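You operate a simulated robot arm through the tools that you are given. There is no shell and no other tool. Be economical: measure what you need, move in short steps, check, and stop when the job is done.

You are at the controls of a simulated robot arm. One attempt, no reset.

Task
Put the brown cartridge and the yellow peg on the long tray.

Only the result counts: the job must be done as asked and must still hold three seconds after the hand-in. Knocking over, shifting, dropping, spilling or breaking anything else fails it.

Robot
A 5-joint arm with a two-finger parallel gripper, fixed in place. Base frame: the origin is at the foot of the arm, x ahead of it, y to its left, z up; the work surface is at about z = 0. Units: mm, rad, N and s.
With the tool pointing down near the work surface it reaches from about 260 to 680 mm from the base axis. Its first joint turns from -1.152 to 1.152 rad. The tool tilts only in the upright plane through the base axis and itself; it spins freely about its own axis. Payload 2.9 kg.
The TCP is the grasp point between the finger pads, 30 mm short of the fingertips. In the tool frame z runs along the fingers and y along their closing line. Largest opening 110 mm; finger width 20, thickness 10; the body of the gripper, 48 by 112 mm, starts 55 mm behind the TCP.
Orientation is that of the tool frame in the base frame, as [roll, pitch, yaw] about the fixed x, y, z axes, in that order (R = Rz(yaw) Ry(pitch) Rx(roll)). With the fingers straight down and closing along the base's y, the tool's x points along the base's -x, its y along +y and its z along -z.

Tools
- The arm moves only by the tool nudge_tool. Its argument "steps" is a list of rows, each a list of 3 entries, a list of its own where there are three numbers: the opening in per cent of the stroke, from 0 (shut) to 100 (fully open), then the shift along the base's x, y, z in mm, then the turn, a rotation vector about the base's x, y, z in degrees. In form: [[gripper, [x, y, z], [wx, wy, wz]], ...]. A call has 1 to 12 rows; each row is the pose to reach, as a shift and turn from the pose commanded when the call began. Rows are played at 5 a second. More than 50 mm and 0.15 rad between two rows, or a gripper value outside its range, and nothing of the call is played. Where a pose cannot be reached the arm comes as near as it can. A force on the tool above 40 N (or 10 N above the force at the start of the call, whichever is more), or a blocked arm, ends the call early, and 0.2 s more pass. The fingers move at their own pace (about 108 mm/s each) and stop on an object; they squeeze with about 42 N. The grip force told is the motor's: it shows also when the fingers shut on nothing. Time passes only in rows, and 0.2 s behind the last, so rows that repeat a pose let the fingers close. It gives the time, the measured TCP pose, the force on the tool (base axes), the opening and the grip force at its end, in the units of the frame above (readings bear some noise).
- Cameras (640 x 400 px; columns grow to the right, rows downward): "scene" is fixed at [37, -445.1, 628.5]; the picture's right is [0.84, -0.55, 0.00], its down [-0.25, -0.39, -0.89] and it looks along [0.49, 0.74, -0.46] (base axes); focal length 340 px, centre (320, 200). "wrist" rides on the gripper at [72, 17, -103] in the tool frame; the picture's right is [-0.23, 0.97, 0.00], its down [-0.76, -0.18, -0.62] and it looks along [-0.61, -0.14, 0.78] (tool axes); focal length 222 px, centre (320, 200). There is no depth. A picture from a camera that has moved, and an enlarged one, comes with that camera's place and axes in the base frame and with its lens. The place of the scene camera against the robot may be out by one fixed shift of up to 18 mm in any direction.
- capture(camera): a new picture of that camera. No time passes.
- enlarge(camera, box): a new picture of the part [left, top, right, bottom] of that camera's present view, enlarged. No time passes.
- sign_off(): hands the job in; it is judged then, once.

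Go step by step. Nothing tells you positions but the pictures and the camera data: compare them with the known pose of the tool, close in by small moves and look again before you grip or let go. The budget is 90 turns and 36 pictures, counting those below and the enlarged ones. Unless the task says otherwise, let go and move clear before handing in, and close with one line.

The tools are called after "Call:" as a command line: name --argument value ..., lists and objects as JSON in quotes. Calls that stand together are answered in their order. nudge_tool: Moves the arm, as the interface text tells. Its arguments: {"type":"object","properties":{"steps":{"type":"array","items":{"type":"array"}}},"required":["steps"]} The other tools are called the same way: capture (camera) takes a picture; enlarge (camera, box) takes an enlarged picture of a part of a camera's view; sign_off () hands the job in.

At the start:

```text
clock: 0.0
tcp_pos: [433.3, 151.2, 370.0]
orientation: [3.141, 0.0, -3.141]
contact_force: [0.3, -0.9, 1.2]
gripper_width: 109.8
finger_force: 0.0
```

scene: 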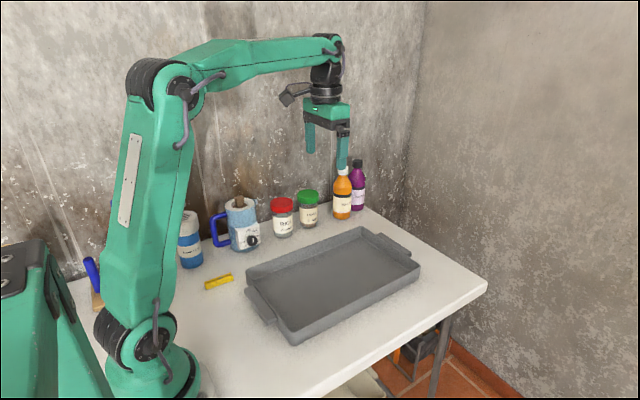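
wrist: 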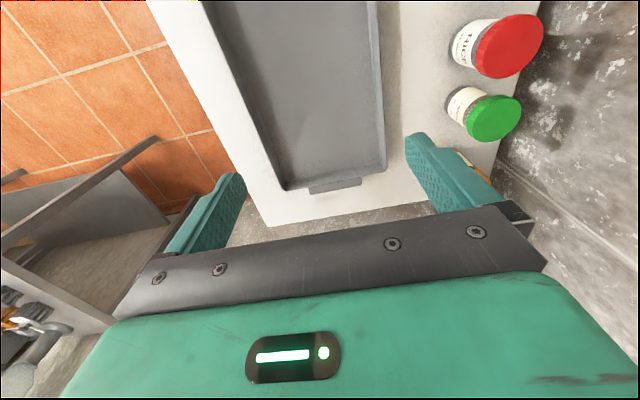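

I see a grey tray, a yellow peg lying on the table, and something brown near the blue-handled mug. I'll enlarge to identify them.

Call:
enlarge --camera "scene" --box '[160, 180, 320, 300]'

Call:
enlarge --camera "scene" --box '[60, 200, 220, 320]'

```text
3.33 times, centred on (240, 240) of scene
camera zoom: at [37.0, -445.1, 628.5], right [0.84, -0.55, 0.0], down [-0.25, -0.39, -0.89], along [0.49, 0.74, -0.46], focal length 1134 px, centre (587, 67)
```

zoom: 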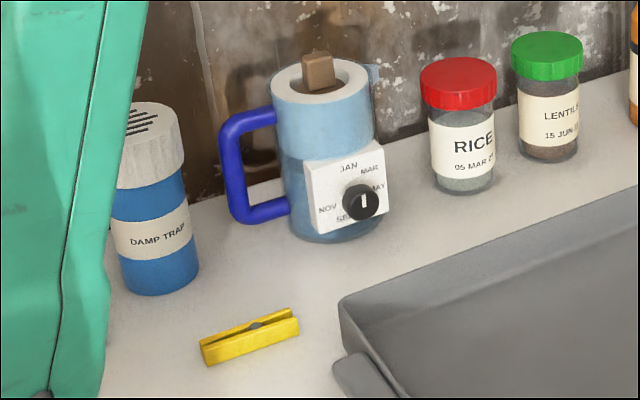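

```text
3.33 times, centred on (140, 260) of scene
camera zoom: at [37.0, -445.1, 628.5], right [0.84, -0.55, 0.0], down [-0.25, -0.39, -0.89], along [0.49, 0.74, -0.46], focal length 1134 px, centre (920, 0)
```

zoom: 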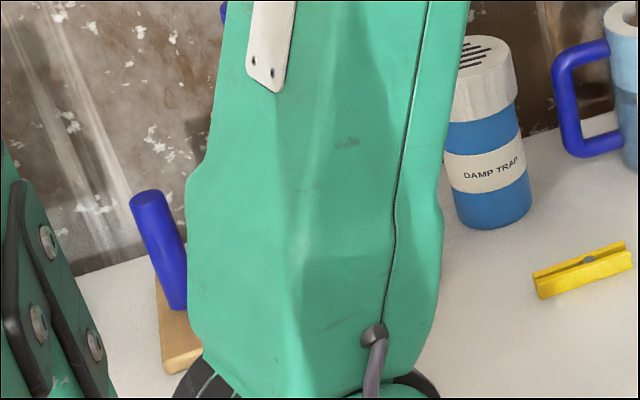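

The peg lies at about (205, 305) roughly along x; the brown cartridge stands in the jug at about (332, 436), top near z 170; the tray is centred at about (485, 155), long along x. First I move above the peg for a wrist view.

Call:
nudge_tool --steps '[[100, [-33, 22, -17], [0, 0, 0]], [100, [-66, 43, -34], [0, 0, 0]], [100, [-98, 65, -51], [0, 0, 0]], [100, [-131, 86, -69], [0, 0, 0]], [100, [-164, 108, -86], [0, 0, 0]], [100, [-196, 129, -103], [0, 0, 0]], [100, [-229, 151, -120], [0, 0, 0]], [100, [-229, 151, -160], [0, 0, 0]], [100, [-229, 151, -200], [0, 0, 0]], [100, [-229, 151, -200], [0, 0, 0]]]'

Call:
capture --camera "wrist"

```text
clock: 2.2
tcp_pos: [204.7, 300.1, 170.5]
orientation: [3.141, 0.001, 3.141]
contact_force: [0.6, -1.2, 0.1]
gripper_width: 110.1
finger_force: 0.0
```

```text
31 pictures are left
camera wrist: at [132.0, 316.6, 275.1], right [0.23, 0.97, 0.0], down [0.76, -0.18, 0.62], along [0.61, -0.14, -0.78], focal length 222 px, centre (320, 200)
```

wrist: 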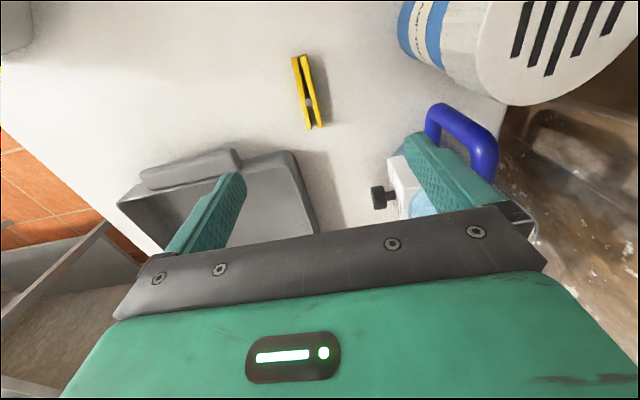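

The wrist view puts the peg at about (192, 290), along x, so the closing direction along y is right. I descend part way over it and check.

Call:
nudge_tool --steps '[[50, [-12, -10, -30], [0, 0, 0]], [50, [-12, -10, -65], [0, 0, 0]], [50, [-12, -10, -95], [0, 0, 0]], [50, [-12, -10, -95], [0, 0, 0]]]'

Call:
capture --camera "wrist"

```text
clock: 3.2
tcp_pos: [193.2, 290.4, 74.6]
orientation: [3.141, 0.0, 3.141]
contact_force: [0.3, -0.7, -0.5]
gripper_width: 55.1
finger_force: 0.1
```

```text
30 pictures are left
camera wrist: at [121.0, 306.9, 177.9], right [0.23, 0.97, 0.0], down [0.76, -0.18, 0.62], along [0.61, -0.14, -0.78], focal length 222 px, centre (320, 200)
```

wrist: 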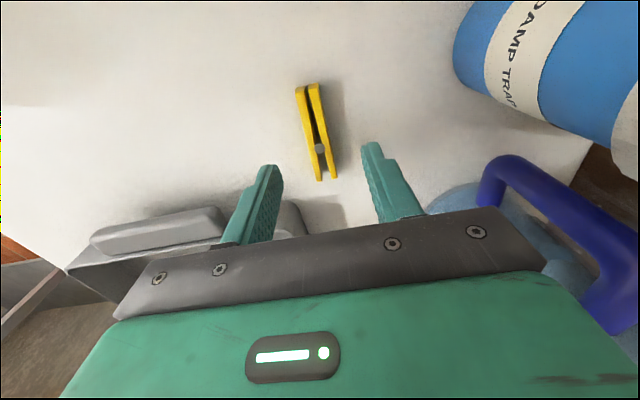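

The peg is centred between the fingers. I go down and close.

Call:
nudge_tool --steps '[[50, [0, -1, -25], [0, 0, 0]], [50, [0, -1, -40], [0, 0, 0]], [50, [0, -1, -40], [0, 0, 0]], [0, [0, -1, -40], [0, 0, 0]], [0, [0, -1, -40], [0, 0, 0]], [0, [0, -1, -40], [0, 0, 0]]]'

```text
clock: 4.6
tcp_pos: [194.7, 288.7, 34.5]
orientation: [3.141, 0.0, -3.141]
contact_force: [0.5, -0.2, -0.2]
gripper_width: 16.8
finger_force: 41.6
```

The peg is gripped (16.8 mm wide). I lift it and carry it over the tray.

Call:
nudge_tool --steps '[[0, [0, 0, 40], [0, 0, 0]], [0, [0, 0, 80], [0, 0, 0]], [0, [0, 0, 115], [0, 0, 0]], [0, [35, -25, 115], [0, 0, 0]], [0, [70, -50, 115], [0, 0, 0]], [0, [105, -75, 115], [0, 0, 0]], [0, [140, -100, 115], [0, 0, 0]], [0, [175, -125, 115], [0, 0, 0]], [0, [206, -149, 115], [0, 0, 0]], [0, [206, -149, 115], [0, 0, 0]]]'

Call:
capture --camera "wrist"

Call:
capture --camera "scene"

```text
clock: 6.8
tcp_pos: [396.5, 143.3, 150.9]
orientation: [3.141, -0.001, -3.141]
contact_force: [0.7, 0.1, -0.8]
gripper_width: 17.1
finger_force: 42.3
```

```text
29 pictures are left
camera wrist: at [324.6, 158.6, 255.5], right [0.23, 0.97, 0.0], down [0.76, -0.18, 0.62], along [0.61, -0.14, -0.78], focal length 222 px, centre (320, 200)
```

wrist: 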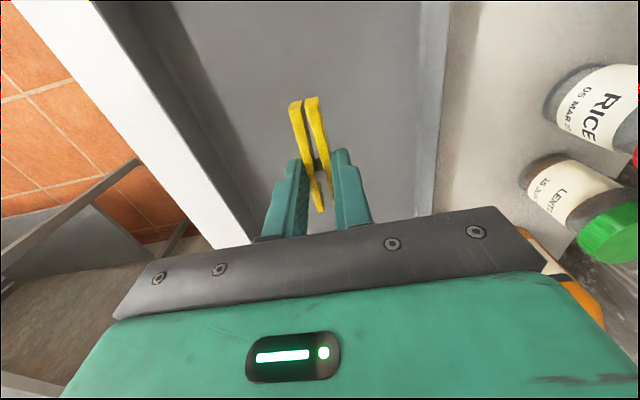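

```text
28 pictures are left
```

scene: 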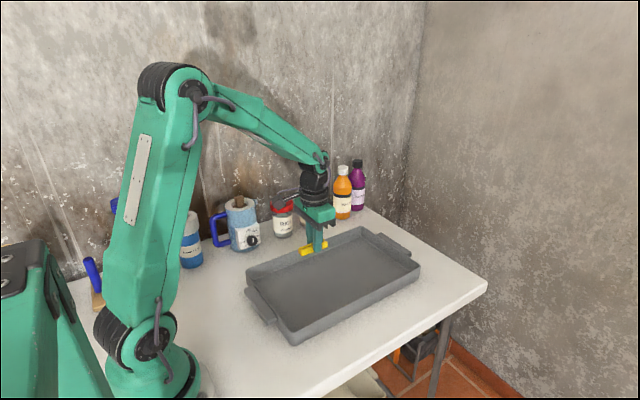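

The tray interior runs about y −10…245 and x 280…640. I shift the peg slightly toward the near side and lower it toward the floor.

Call:
nudge_tool --steps '[[0, [-10, -35, 0], [0, 0, 0]], [0, [-20, -60, -20], [0, 0, 0]], [0, [-20, -60, -60], [0, 0, 0]], [0, [-20, -60, -95], [0, 0, 0]], [0, [-20, -60, -105], [0, 0, 0]], [0, [-20, -60, -105], [0, 0, 0]]]'

Call:
capture --camera "wrist"

```text
clock: 8.2
tcp_pos: [377.5, 83.1, 45.0]
orientation: [3.141, -0.001, -3.141]
contact_force: [0.1, -0.5, -0.5]
gripper_width: 17.3
finger_force: 42.0
```

```text
27 pictures are left
camera wrist: at [305.4, 98.5, 150.2], right [0.23, 0.97, 0.0], down [0.76, -0.18, 0.62], along [0.61, -0.14, -0.78], focal length 222 px, centre (320, 200)
```

wrist: 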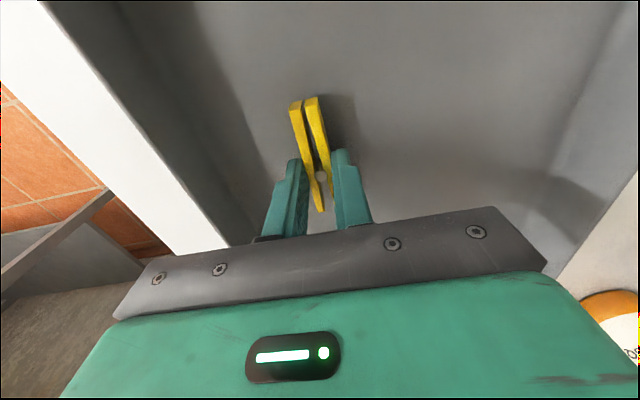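

I lower in 2 mm steps until light contact with the tray floor.

Call:
nudge_tool --steps '[[0, [0, 0, -2], [0, 0, 0]], [0, [0, 0, -4], [0, 0, 0]], [0, [0, 0, -4], [0, 0, 0]]]'

```text
clock: 9.0
tcp_pos: [378.8, 81.1, 43.1]
orientation: [-3.139, 0.0, -3.141]
contact_force: [-0.1, -0.5, -0.6]
gripper_width: 17.0
finger_force: 42.0
```

Call:
nudge_tool --steps '[[0, [0, 0, -2], [0, 0, 0]], [0, [0, 0, -3], [0, 0, 0]], [0, [0, 0, -3], [0, 0, 0]]]'

```text
clock: 9.8
tcp_pos: [378.7, 83.6, 38.2]
orientation: [-3.141, 0.001, 3.141]
contact_force: [-0.8, -0.1, 5.7]
gripper_width: 16.9
finger_force: 41.8
```

Light contact (about 6 N) shows the peg is on the tray floor. I open and rise.

Call:
nudge_tool --steps '[[40, [0, 0, 0], [0, 0, 0]], [40, [0, 0, 0], [0, 0, 0]], [40, [0, 0, 40], [0, 0, 0]], [40, [0, 0, 80], [0, 0, 0]], [60, [0, 0, 125], [0, 0, 0]], [60, [0, 0, 170], [0, 0, 0]], [60, [0, 0, 215], [0, 0, 0]], [60, [0, 0, 260], [0, 0, 0]], [60, [0, 0, 260], [0, 0, 0]]]'

Call:
capture --camera "scene"

```text
clock: 11.8
tcp_pos: [379.6, 83.3, 299.4]
orientation: [-3.14, 0.0, 3.141]
contact_force: [-0.2, -0.5, -0.6]
gripper_width: 65.8
finger_force: 0.1
```

```text
26 pictures are left
```

scene: 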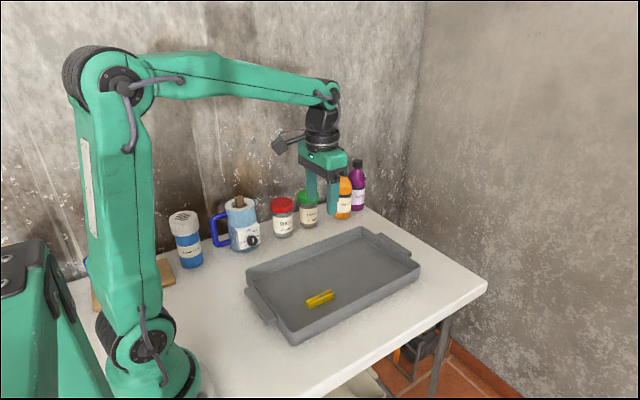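

The peg rests in the tray. Now I move high over the jug to look down at the cartridge.

Call:
nudge_tool --steps '[[60, [-8, 40, 10], [0, 0, 0]], [60, [-16, 80, 20], [0, 0, 0]], [60, [-24, 120, 30], [0, 0, 0]], [60, [-32, 160, 40], [0, 0, 0]], [60, [-40, 200, 40], [0, 0, 0]], [60, [-48, 240, 40], [0, 0, 0]], [60, [-55, 280, 40], [0, 0, 0]], [60, [-60, 315, 40], [0, 0, 0]], [60, [-60, 315, 40], [0, 0, 0]]]'

Call:
capture --camera "wrist"

```text
clock: 13.8
tcp_pos: [317.6, 399.3, 338.3]
orientation: [3.141, 0.0, -3.142]
contact_force: [-0.1, -0.5, -0.2]
gripper_width: 65.9
finger_force: 0.0
```

```text
25 pictures are left
camera wrist: at [245.1, 414.9, 441.8], right [0.23, 0.97, 0.0], down [0.76, -0.18, 0.62], along [0.61, -0.14, -0.78], focal length 222 px, centre (320, 200)
```

wrist: 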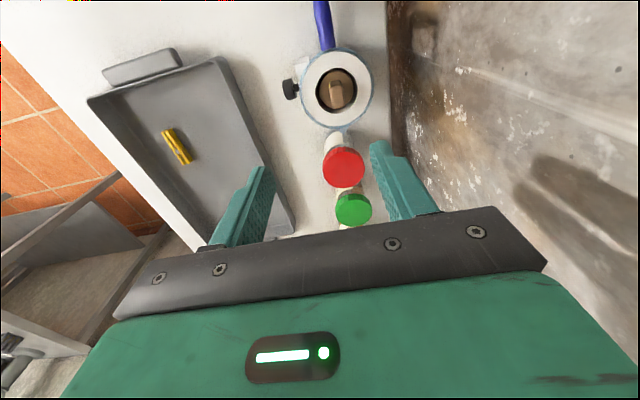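

Call:
enlarge --camera "wrist" --box '[270, 30, 400, 140]'

```text
3.64 times, centred on (335, 85) of wrist
camera zoom: at [245.1, 414.9, 441.8], right [0.23, 0.97, 0.0], down [0.76, -0.18, 0.62], along [0.61, -0.14, -0.78], focal length 808 px, centre (266, 618)
```

zoom: 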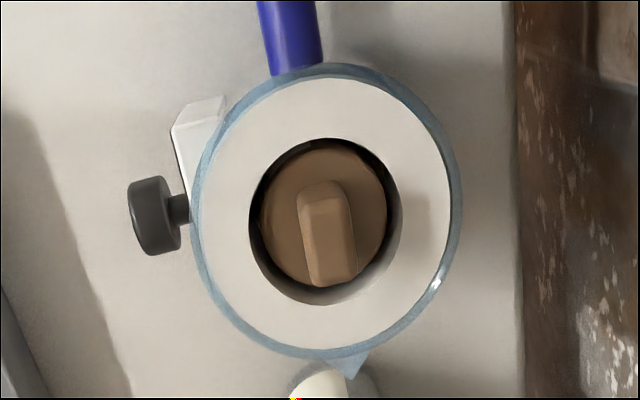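

The cartridge sits recessed in the jug's collar with a fin handle, thin along y, standing at about (318, 419). I move above it with a narrower opening and look closer.

Call:
nudge_tool --steps '[[40, [0, 20, 0], [0, 0, 0]], [40, [0, 20, -40], [0, 0, 0]], [40, [0, 20, -80], [0, 0, 0]], [40, [0, 20, -105], [0, 0, 0]], [40, [0, 20, -105], [0, 0, 0]]]'

Call:
capture --camera "wrist"

Call:
enlarge --camera "scene" --box '[180, 140, 300, 260]'

```text
clock: 15.0
tcp_pos: [320.6, 417.0, 234.2]
orientation: [-3.141, 0.001, -3.141]
contact_force: [-0.5, 0.3, -0.4]
gripper_width: 43.8
finger_force: 0.1
```

```text
23 pictures are left
camera wrist: at [246.8, 432.5, 338.1], right [0.23, 0.97, 0.0], down [0.76, -0.18, 0.62], along [0.61, -0.14, -0.78], focal length 222 px, centre (320, 200)
```

wrist: 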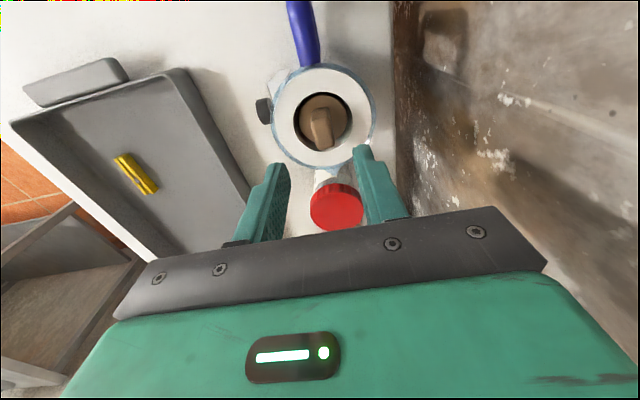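

```text
3.33 times, centred on (240, 200) of scene
camera zoom: at [37.0, -445.1, 628.5], right [0.84, -0.55, 0.0], down [-0.25, -0.39, -0.89], along [0.49, 0.74, -0.46], focal length 1134 px, centre (587, 200)
```

zoom: 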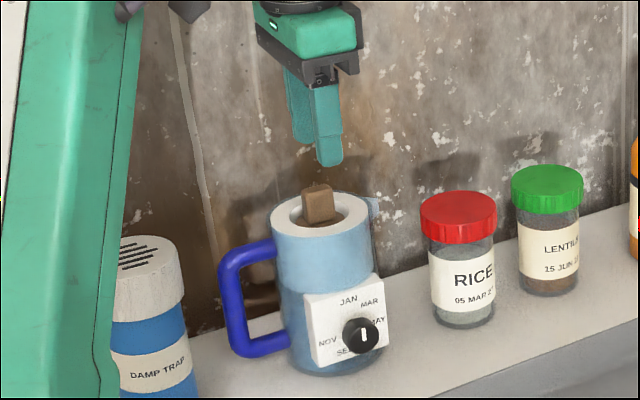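

Call:
enlarge --camera "wrist" --box '[255, 50, 385, 180]'

```text
3.08 times, centred on (320, 115) of wrist
camera zoom: at [246.8, 432.5, 338.1], right [0.23, 0.97, 0.0], down [0.76, -0.18, 0.62], along [0.61, -0.14, -0.78], focal length 684 px, centre (320, 462)
```

zoom: 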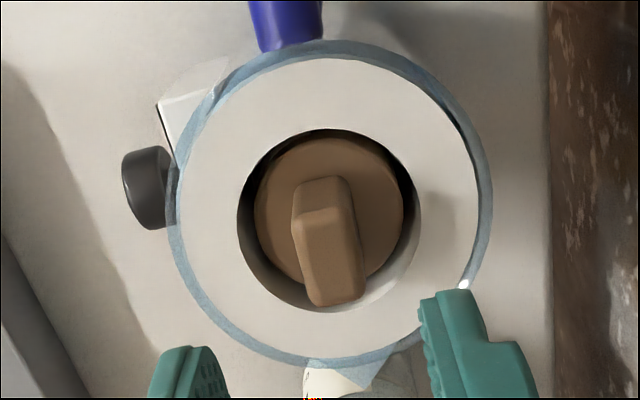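

Triangulated: fin top z≈163, centre (318, 420), 15 mm thick; collar rim at z≈132. I descend to TCP z≈168 so the tips stay just above the rim.

Call:
nudge_tool --steps '[[40, [-1, 2, -25], [0, 0, 0]], [40, [-1, 2, -45], [0, 0, 0]], [40, [-1, 2, -45], [0, 0, 0]]]'

Call:
enlarge --camera "wrist" --box '[240, 90, 400, 230]'

Call:
enlarge --camera "scene" --box '[200, 160, 280, 240]'

```text
clock: 15.8
tcp_pos: [317.8, 417.9, 188.7]
orientation: [3.141, 0.001, -3.14]
contact_force: [0.7, -0.1, 0.8]
gripper_width: 44.1
finger_force: 0.1
```

```text
2.86 times, centred on (320, 160) of wrist
camera zoom: at [245.3, 433.5, 293.0], right [0.23, 0.97, 0.0], down [0.76, -0.18, 0.62], along [0.61, -0.14, -0.78], focal length 635 px, centre (320, 314)
```

zoom: 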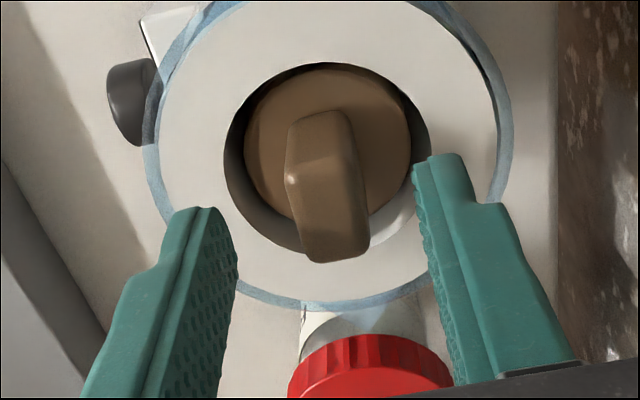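

```text
5.00 times, centred on (240, 200) of scene
camera zoom: at [37.0, -445.1, 628.5], right [0.84, -0.55, 0.0], down [-0.25, -0.39, -0.89], along [0.49, 0.74, -0.46], focal length 1701 px, centre (720, 200)
```

zoom: 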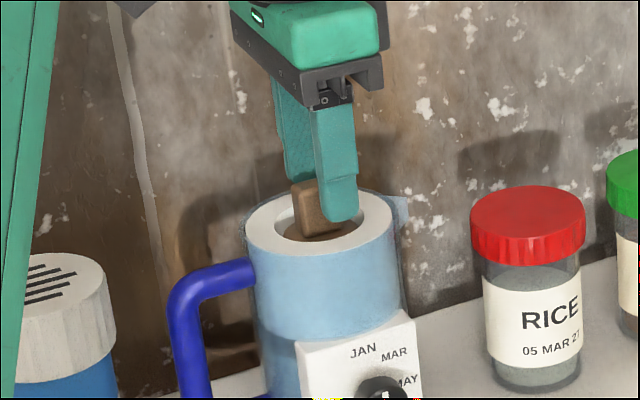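

Fin is centred between the fingers. I descend 19 mm more and close gently.

Call:
nudge_tool --steps '[[40, [1, 1, -10], [0, 0, 0]], [40, [1, 1, -19], [0, 0, 0]], [40, [1, 1, -19], [0, 0, 0]]]'

Call:
enlarge --camera "scene" --box '[200, 160, 280, 240]'

Call:
enlarge --camera "wrist" --box '[240, 90, 400, 230]'

```text
clock: 16.6
tcp_pos: [318.1, 419.2, 176.0]
orientation: [3.134, 0.005, -3.141]
contact_force: [0.3, -2.1, 3.2]
gripper_width: 45.0
finger_force: 0.3
stopped in row 3: the force on the tool passed its limit (the readings are from after the stop); the commanded pose is now the measured one
```

```text
5.00 times, centred on (240, 200) of scene
camera zoom: at [37.0, -445.1, 628.5], right [0.84, -0.55, 0.0], down [-0.25, -0.39, -0.89], along [0.49, 0.74, -0.46], focal length 1701 px, centre (720, 200)
```

zoom: 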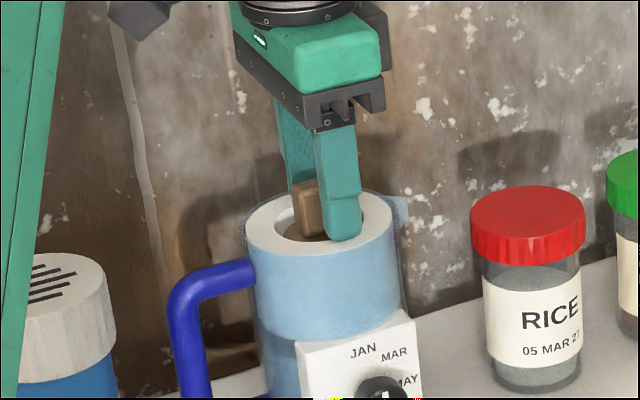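

```text
2.86 times, centred on (320, 160) of wrist
camera zoom: at [245.7, 435.2, 279.0], right [0.23, 0.97, 0.01], down [0.76, -0.18, 0.63], along [0.61, -0.14, -0.78], focal length 635 px, centre (320, 314)
```

zoom: 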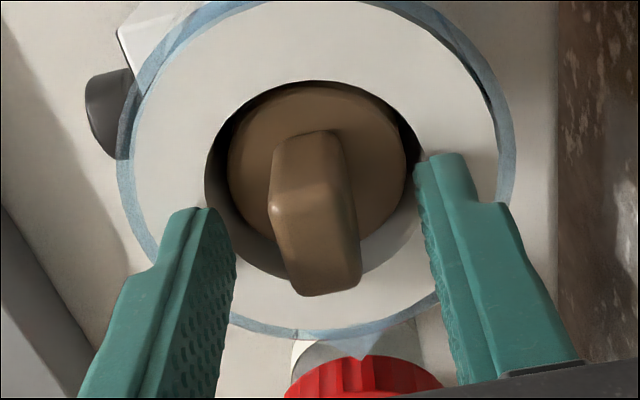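

The tips just touched the collar rim (rim is at about z 144, higher than I estimated); the jug looks unmoved. I raise 3 mm, check the pose, then close.

Call:
nudge_tool --steps '[[40, [-1, -1, 3], [0, 0, 0]], [40, [-2, -1, 3], [0, 0, 0]], [40, [-2, -1, 3], [0, 0, 0]]]'

```text
clock: 17.4
tcp_pos: [318.0, 418.4, 177.0]
orientation: [3.134, 0.006, -3.142]
contact_force: [0.2, 0.8, 0.4]
gripper_width: 44.2
finger_force: 0.1
```

Call:
nudge_tool --steps '[[30, [0, 0, 0], [0, 0, 0]], [21, [0, 0, 0], [0, 0, 0]], [21, [0, 0, 0], [0, 0, 0]]]'

Call:
enlarge --camera "wrist" --box '[240, 90, 400, 230]'

```text
clock: 18.2
tcp_pos: [317.1, 418.0, 177.7]
orientation: [3.136, 0.005, -3.141]
contact_force: [-0.1, 0.6, 0.4]
gripper_width: 23.1
finger_force: 0.0
```

```text
2.86 times, centred on (320, 160) of wrist
camera zoom: at [244.2, 434.0, 281.3], right [0.23, 0.97, 0.01], down [0.76, -0.18, 0.63], along [0.61, -0.14, -0.78], focal length 635 px, centre (320, 314)
```

zoom: 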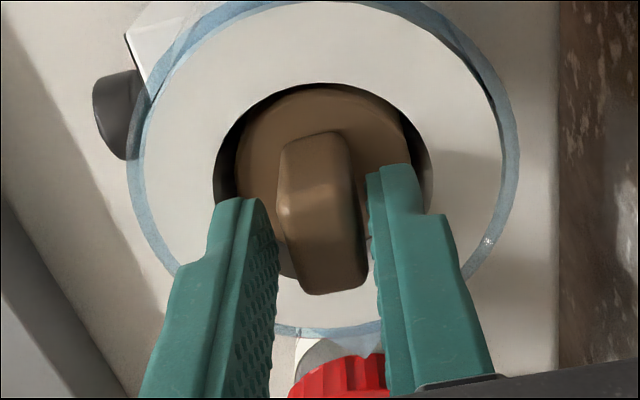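

The fin is between the fingers with small gaps on both sides. I close on it.

Call:
nudge_tool --steps '[[14, [0, 0, 0], [0, 0, 0]], [8, [0, 0, 0], [0, 0, 0]], [0, [0, 0, 0], [0, 0, 0]], [0, [0, 0, 0], [0, 0, 0]]]'

Call:
enlarge --camera "wrist" --box '[240, 90, 400, 230]'

```text
clock: 19.2
tcp_pos: [317.4, 418.6, 178.1]
orientation: [3.135, 0.005, 3.141]
contact_force: [0.6, 0.4, 0.8]
gripper_width: 15.0
finger_force: 42.4
```

```text
2.86 times, centred on (320, 160) of wrist
camera zoom: at [244.2, 434.0, 281.3], right [0.23, 0.97, 0.01], down [0.76, -0.18, 0.63], along [0.61, -0.14, -0.78], focal length 635 px, centre (320, 314)
```

zoom: 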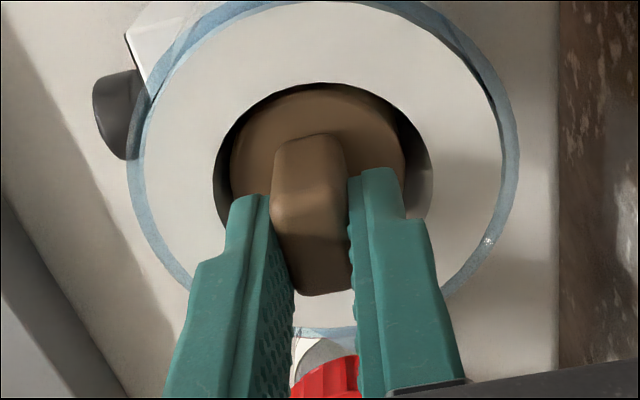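

Gripped at 15 mm with almost no side force. I lift slowly, first 15 mm, and check that only the cartridge comes.

Call:
nudge_tool --steps '[[0, [0, 0, 3], [0, 0, 0]], [0, [0, 0, 7], [0, 0, 0]], [0, [0, 0, 11], [0, 0, 0]], [0, [0, 0, 15], [0, 0, 0]], [0, [0, 0, 15], [0, 0, 0]]]'

Call:
enlarge --camera "scene" --box '[190, 160, 290, 260]'

```text
clock: 20.4
tcp_pos: [317.2, 419.3, 192.9]
orientation: [3.136, 0.006, 3.141]
contact_force: [0.1, 1.2, -0.5]
gripper_width: 15.3
finger_force: 41.9
```

```text
4.00 times, centred on (240, 210) of scene
camera zoom: at [37.0, -445.1, 628.5], right [0.84, -0.55, 0.0], down [-0.25, -0.39, -0.89], along [0.49, 0.74, -0.46], focal length 1361 px, centre (640, 160)
```

zoom: 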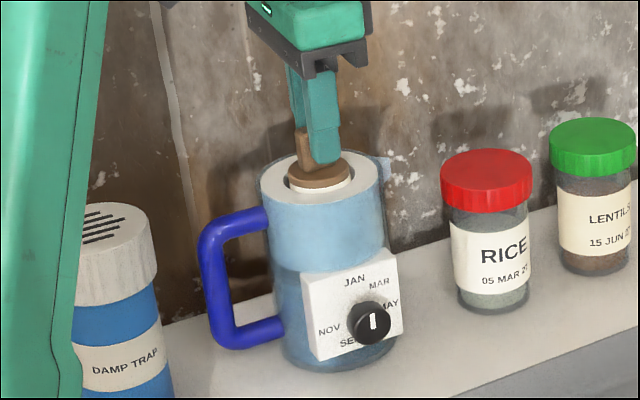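

The cartridge comes out while the jug stays. I continue straight up.

Call:
nudge_tool --steps '[[0, [0, 0, 10], [0, 0, 0]], [0, [0, 0, 20], [0, 0, 0]], [0, [0, 0, 30], [0, 0, 0]], [0, [0, 0, 40], [0, 0, 0]], [0, [0, 0, 50], [0, 0, 0]], [0, [0, 0, 60], [0, 0, 0]], [0, [0, 0, 70], [0, 0, 0]], [0, [0, 0, 80], [0, 0, 0]], [0, [0, 0, 90], [0, 0, 0]], [0, [0, 0, 100], [0, 0, 0]], [0, [0, 0, 110], [0, 0, 0]], [0, [0, 0, 110], [0, 0, 0]]]'

Call:
enlarge --camera "scene" --box '[180, 100, 320, 260]'

```text
clock: 23.0
tcp_pos: [318.0, 417.6, 302.9]
orientation: [3.136, 0.006, 3.141]
contact_force: [0.1, -0.6, -0.6]
gripper_width: 15.1
finger_force: 41.7
```

```text
2.50 times, centred on (250, 180) of scene
camera zoom: at [37.0, -445.1, 628.5], right [0.84, -0.55, 0.0], down [-0.25, -0.39, -0.89], along [0.49, 0.74, -0.46], focal length 850 px, centre (495, 250)
```

zoom: 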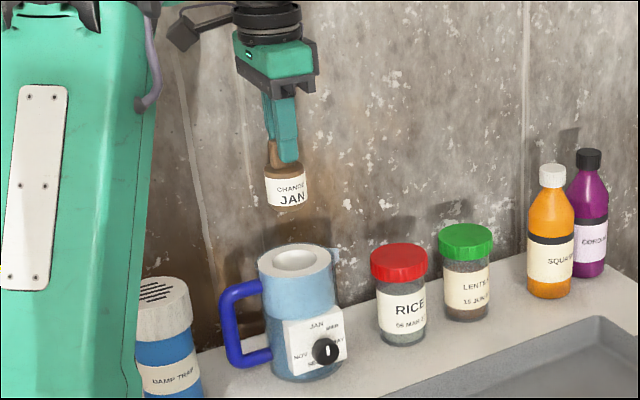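

The cartridge is clear of the jug (bottom about 85 mm below the TCP). I carry it over the tray.

Call:
nudge_tool --steps '[[0, [14, -25, 0], [0, 0, 0]], [0, [31, -50, 0], [0, 0, 0]], [0, [48, -78, 0], [0, 0, 0]], [0, [66, -107, 0], [0, 0, 0]], [0, [84, -136, 0], [0, 0, 0]], [0, [102, -165, 0], [0, 0, 0]], [0, [120, -194, 0], [0, 0, 0]], [0, [138, -223, 0], [0, 0, 0]], [0, [155, -250, 0], [0, 0, 0]], [0, [170, -275, 0], [0, 0, 0]], [0, [170, -275, 0], [0, 0, 0]]]'

Call:
nudge_tool --steps '[[0, [0, 0, -35], [0, 0, 0]], [0, [0, 0, -70], [0, 0, 0]], [0, [0, 0, -105], [0, 0, 0]], [0, [0, 0, -140], [0, 0, 0]], [0, [0, 0, -160], [0, 0, 0]], [0, [0, 0, -175], [0, 0, 0]], [0, [0, 0, -175], [0, 0, 0]]]'

Call:
enlarge --camera "scene" --box '[240, 180, 440, 350]'

Call:
capture --camera "wrist"

```text
clock: 25.4
tcp_pos: [486.7, 142.0, 305.6]
orientation: [3.14, 0.005, 3.141]
contact_force: [0.1, 0.8, -1.1]
gripper_width: 15.0
finger_force: 42.0
```

```text
clock: 27.0
tcp_pos: [484.2, 143.3, 127.7]
orientation: [3.14, 0.005, 3.14]
contact_force: [0.2, 0.2, 0.1]
gripper_width: 15.0
finger_force: 42.0
```

```text
2.35 times, centred on (340, 265) of scene
camera zoom: at [37.0, -445.1, 628.5], right [0.84, -0.55, 0.0], down [-0.25, -0.39, -0.89], along [0.49, 0.74, -0.46], focal length 800 px, centre (273, 47)
```

zoom: 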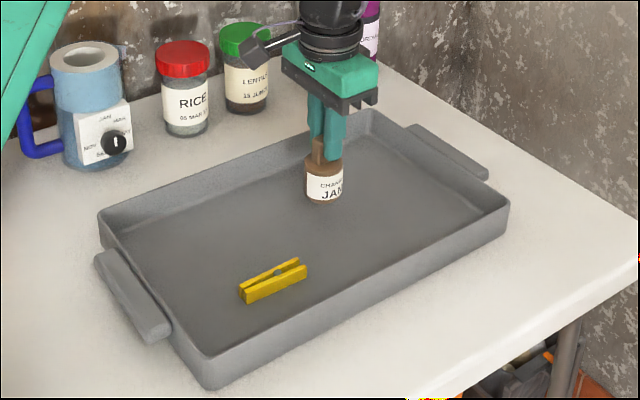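

```text
11 pictures are left
camera wrist: at [411.2, 159.3, 230.4], right [0.23, 0.97, 0.0], down [0.76, -0.18, 0.63], along [0.61, -0.14, -0.78], focal length 222 px, centre (320, 200)
```

wrist: 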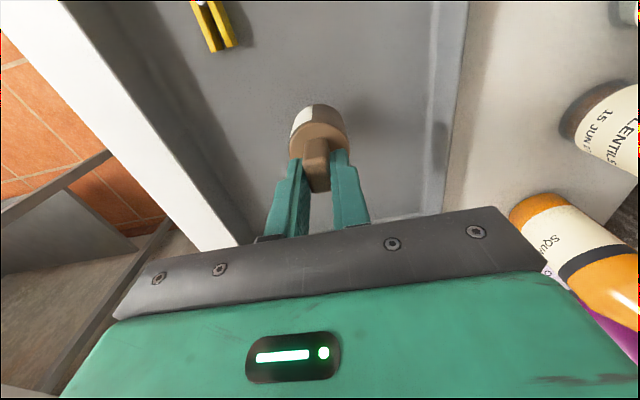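

The cartridge hangs upright over the tray, clear of the peg. I lower gradually, watching for contact.

Call:
nudge_tool --steps '[[0, [0, 0, -10], [0, 0, 0]], [0, [0, 0, -20], [0, 0, 0]], [0, [0, 0, -26], [0, 0, 0]], [0, [0, 0, -26], [0, 0, 0]]]'

Call:
enlarge --camera "scene" --box '[300, 200, 390, 290]'

```text
clock: 28.0
tcp_pos: [485.5, 144.0, 100.6]
orientation: [3.139, 0.007, -3.141]
contact_force: [0.4, 0.2, -0.6]
gripper_width: 14.9
finger_force: 42.1
```

```text
4.44 times, centred on (345, 245) of scene
camera zoom: at [37.0, -445.1, 628.5], right [0.84, -0.55, 0.0], down [-0.25, -0.39, -0.89], along [0.49, 0.74, -0.46], focal length 1512 px, centre (209, 0)
```

zoom: 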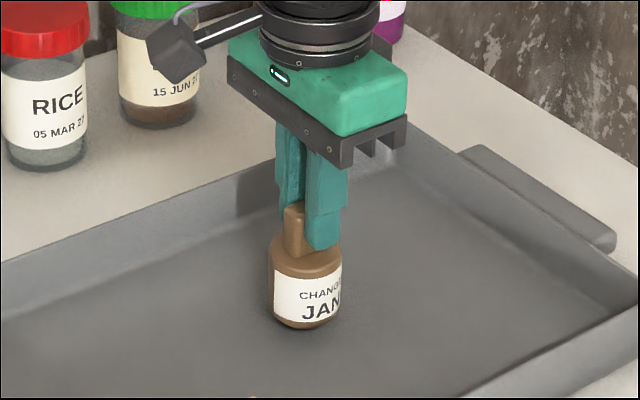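

Call:
nudge_tool --steps '[[0, [0, 0, -3], [0, 0, 0]], [0, [0, 0, -6], [0, 0, 0]], [0, [0, 0, -6], [0, 0, 0]]]'

```text
clock: 28.8
tcp_pos: [487.1, 143.0, 95.4]
orientation: [3.14, 0.005, 3.141]
contact_force: [0.3, -0.1, -0.9]
gripper_width: 15.1
finger_force: 42.0
```

No contact yet; I continue in small steps.

Call:
nudge_tool --steps '[[0, [0, 0, -2], [0, 0, 0]], [0, [0, 0, -4], [0, 0, 0]], [0, [0, 0, -4], [0, 0, 0]]]'

```text
clock: 29.6
tcp_pos: [487.9, 144.1, 93.6]
orientation: [3.141, 0.007, -3.141]
contact_force: [-3.8, -1.5, 10.1]
gripper_width: 15.1
finger_force: 42.1
```

Contact at about 10 N: the cartridge stands on the tray. I open slightly, then wider, and check before rising.

Call:
nudge_tool --steps '[[18, [0, 0, 0], [0, 0, 0]], [24, [0, 0, 0], [0, 0, 0]], [40, [0, 0, 0], [0, 0, 0]], [40, [0, 0, 0], [0, 0, 0]]]'

Call:
enlarge --camera "scene" --box '[300, 200, 390, 290]'

```text
clock: 30.6
tcp_pos: [486.9, 144.6, 91.7]
orientation: [3.139, 0.009, 3.141]
contact_force: [0.5, 0.6, 0.7]
gripper_width: 44.0
finger_force: 0.1
```

```text
4.44 times, centred on (345, 245) of scene
camera zoom: at [37.0, -445.1, 628.5], right [0.84, -0.55, 0.0], down [-0.25, -0.39, -0.89], along [0.49, 0.74, -0.46], focal length 1512 px, centre (209, 0)
```

zoom: 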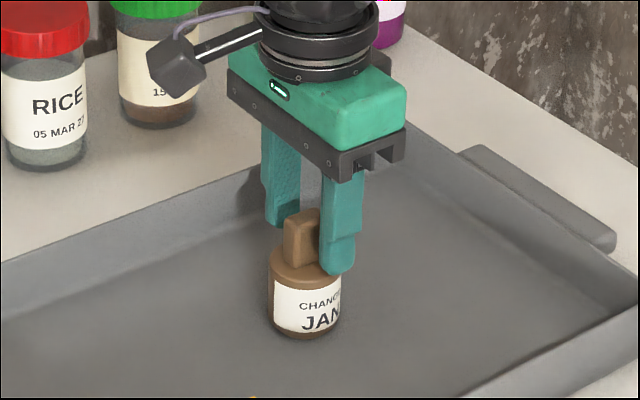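

The cartridge stands freely on the tray. I rise clear.

Call:
nudge_tool --steps '[[40, [0, 0, 30], [0, 0, 0]], [40, [0, 0, 70], [0, 0, 0]], [40, [0, 0, 115], [0, 0, 0]], [40, [0, 0, 160], [0, 0, 0]], [40, [0, 0, 205], [0, 0, 0]], [40, [0, 0, 205], [0, 0, 0]]]'

Call:
capture --camera "scene"

Call:
enlarge --camera "scene" --box '[160, 180, 440, 350]'

```text
clock: 32.0
tcp_pos: [487.2, 141.1, 297.5]
orientation: [3.141, 0.005, -3.14]
contact_force: [0.5, 0.0, 0.3]
gripper_width: 44.0
finger_force: 0.0
```

```text
8 pictures are left
```

scene: 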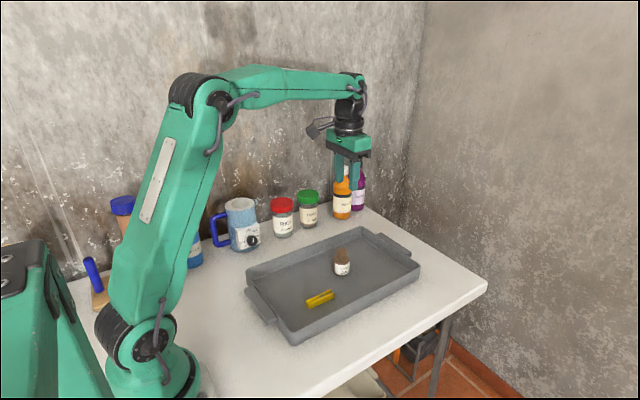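

```text
2.29 times, centred on (300, 265) of scene
camera zoom: at [37.0, -445.1, 628.5], right [0.84, -0.55, 0.0], down [-0.25, -0.39, -0.89], along [0.49, 0.74, -0.46], focal length 778 px, centre (366, 51)
```

zoom: 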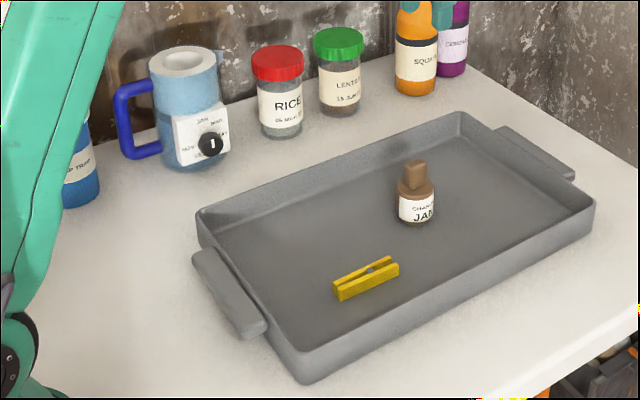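

The yellow peg and the brown cartridge both rest on the tray, the gripper is clear, and everything else looks to be in place. I hand in.

Call:
sign_off

```text
The job is handed in.
```

The brown cartridge and the yellow peg are on the long tray, and the job is handed in; a fingertip touched the jug's rim once before I lifted the cartridge out, but the pictures show no sign that the jug moved.
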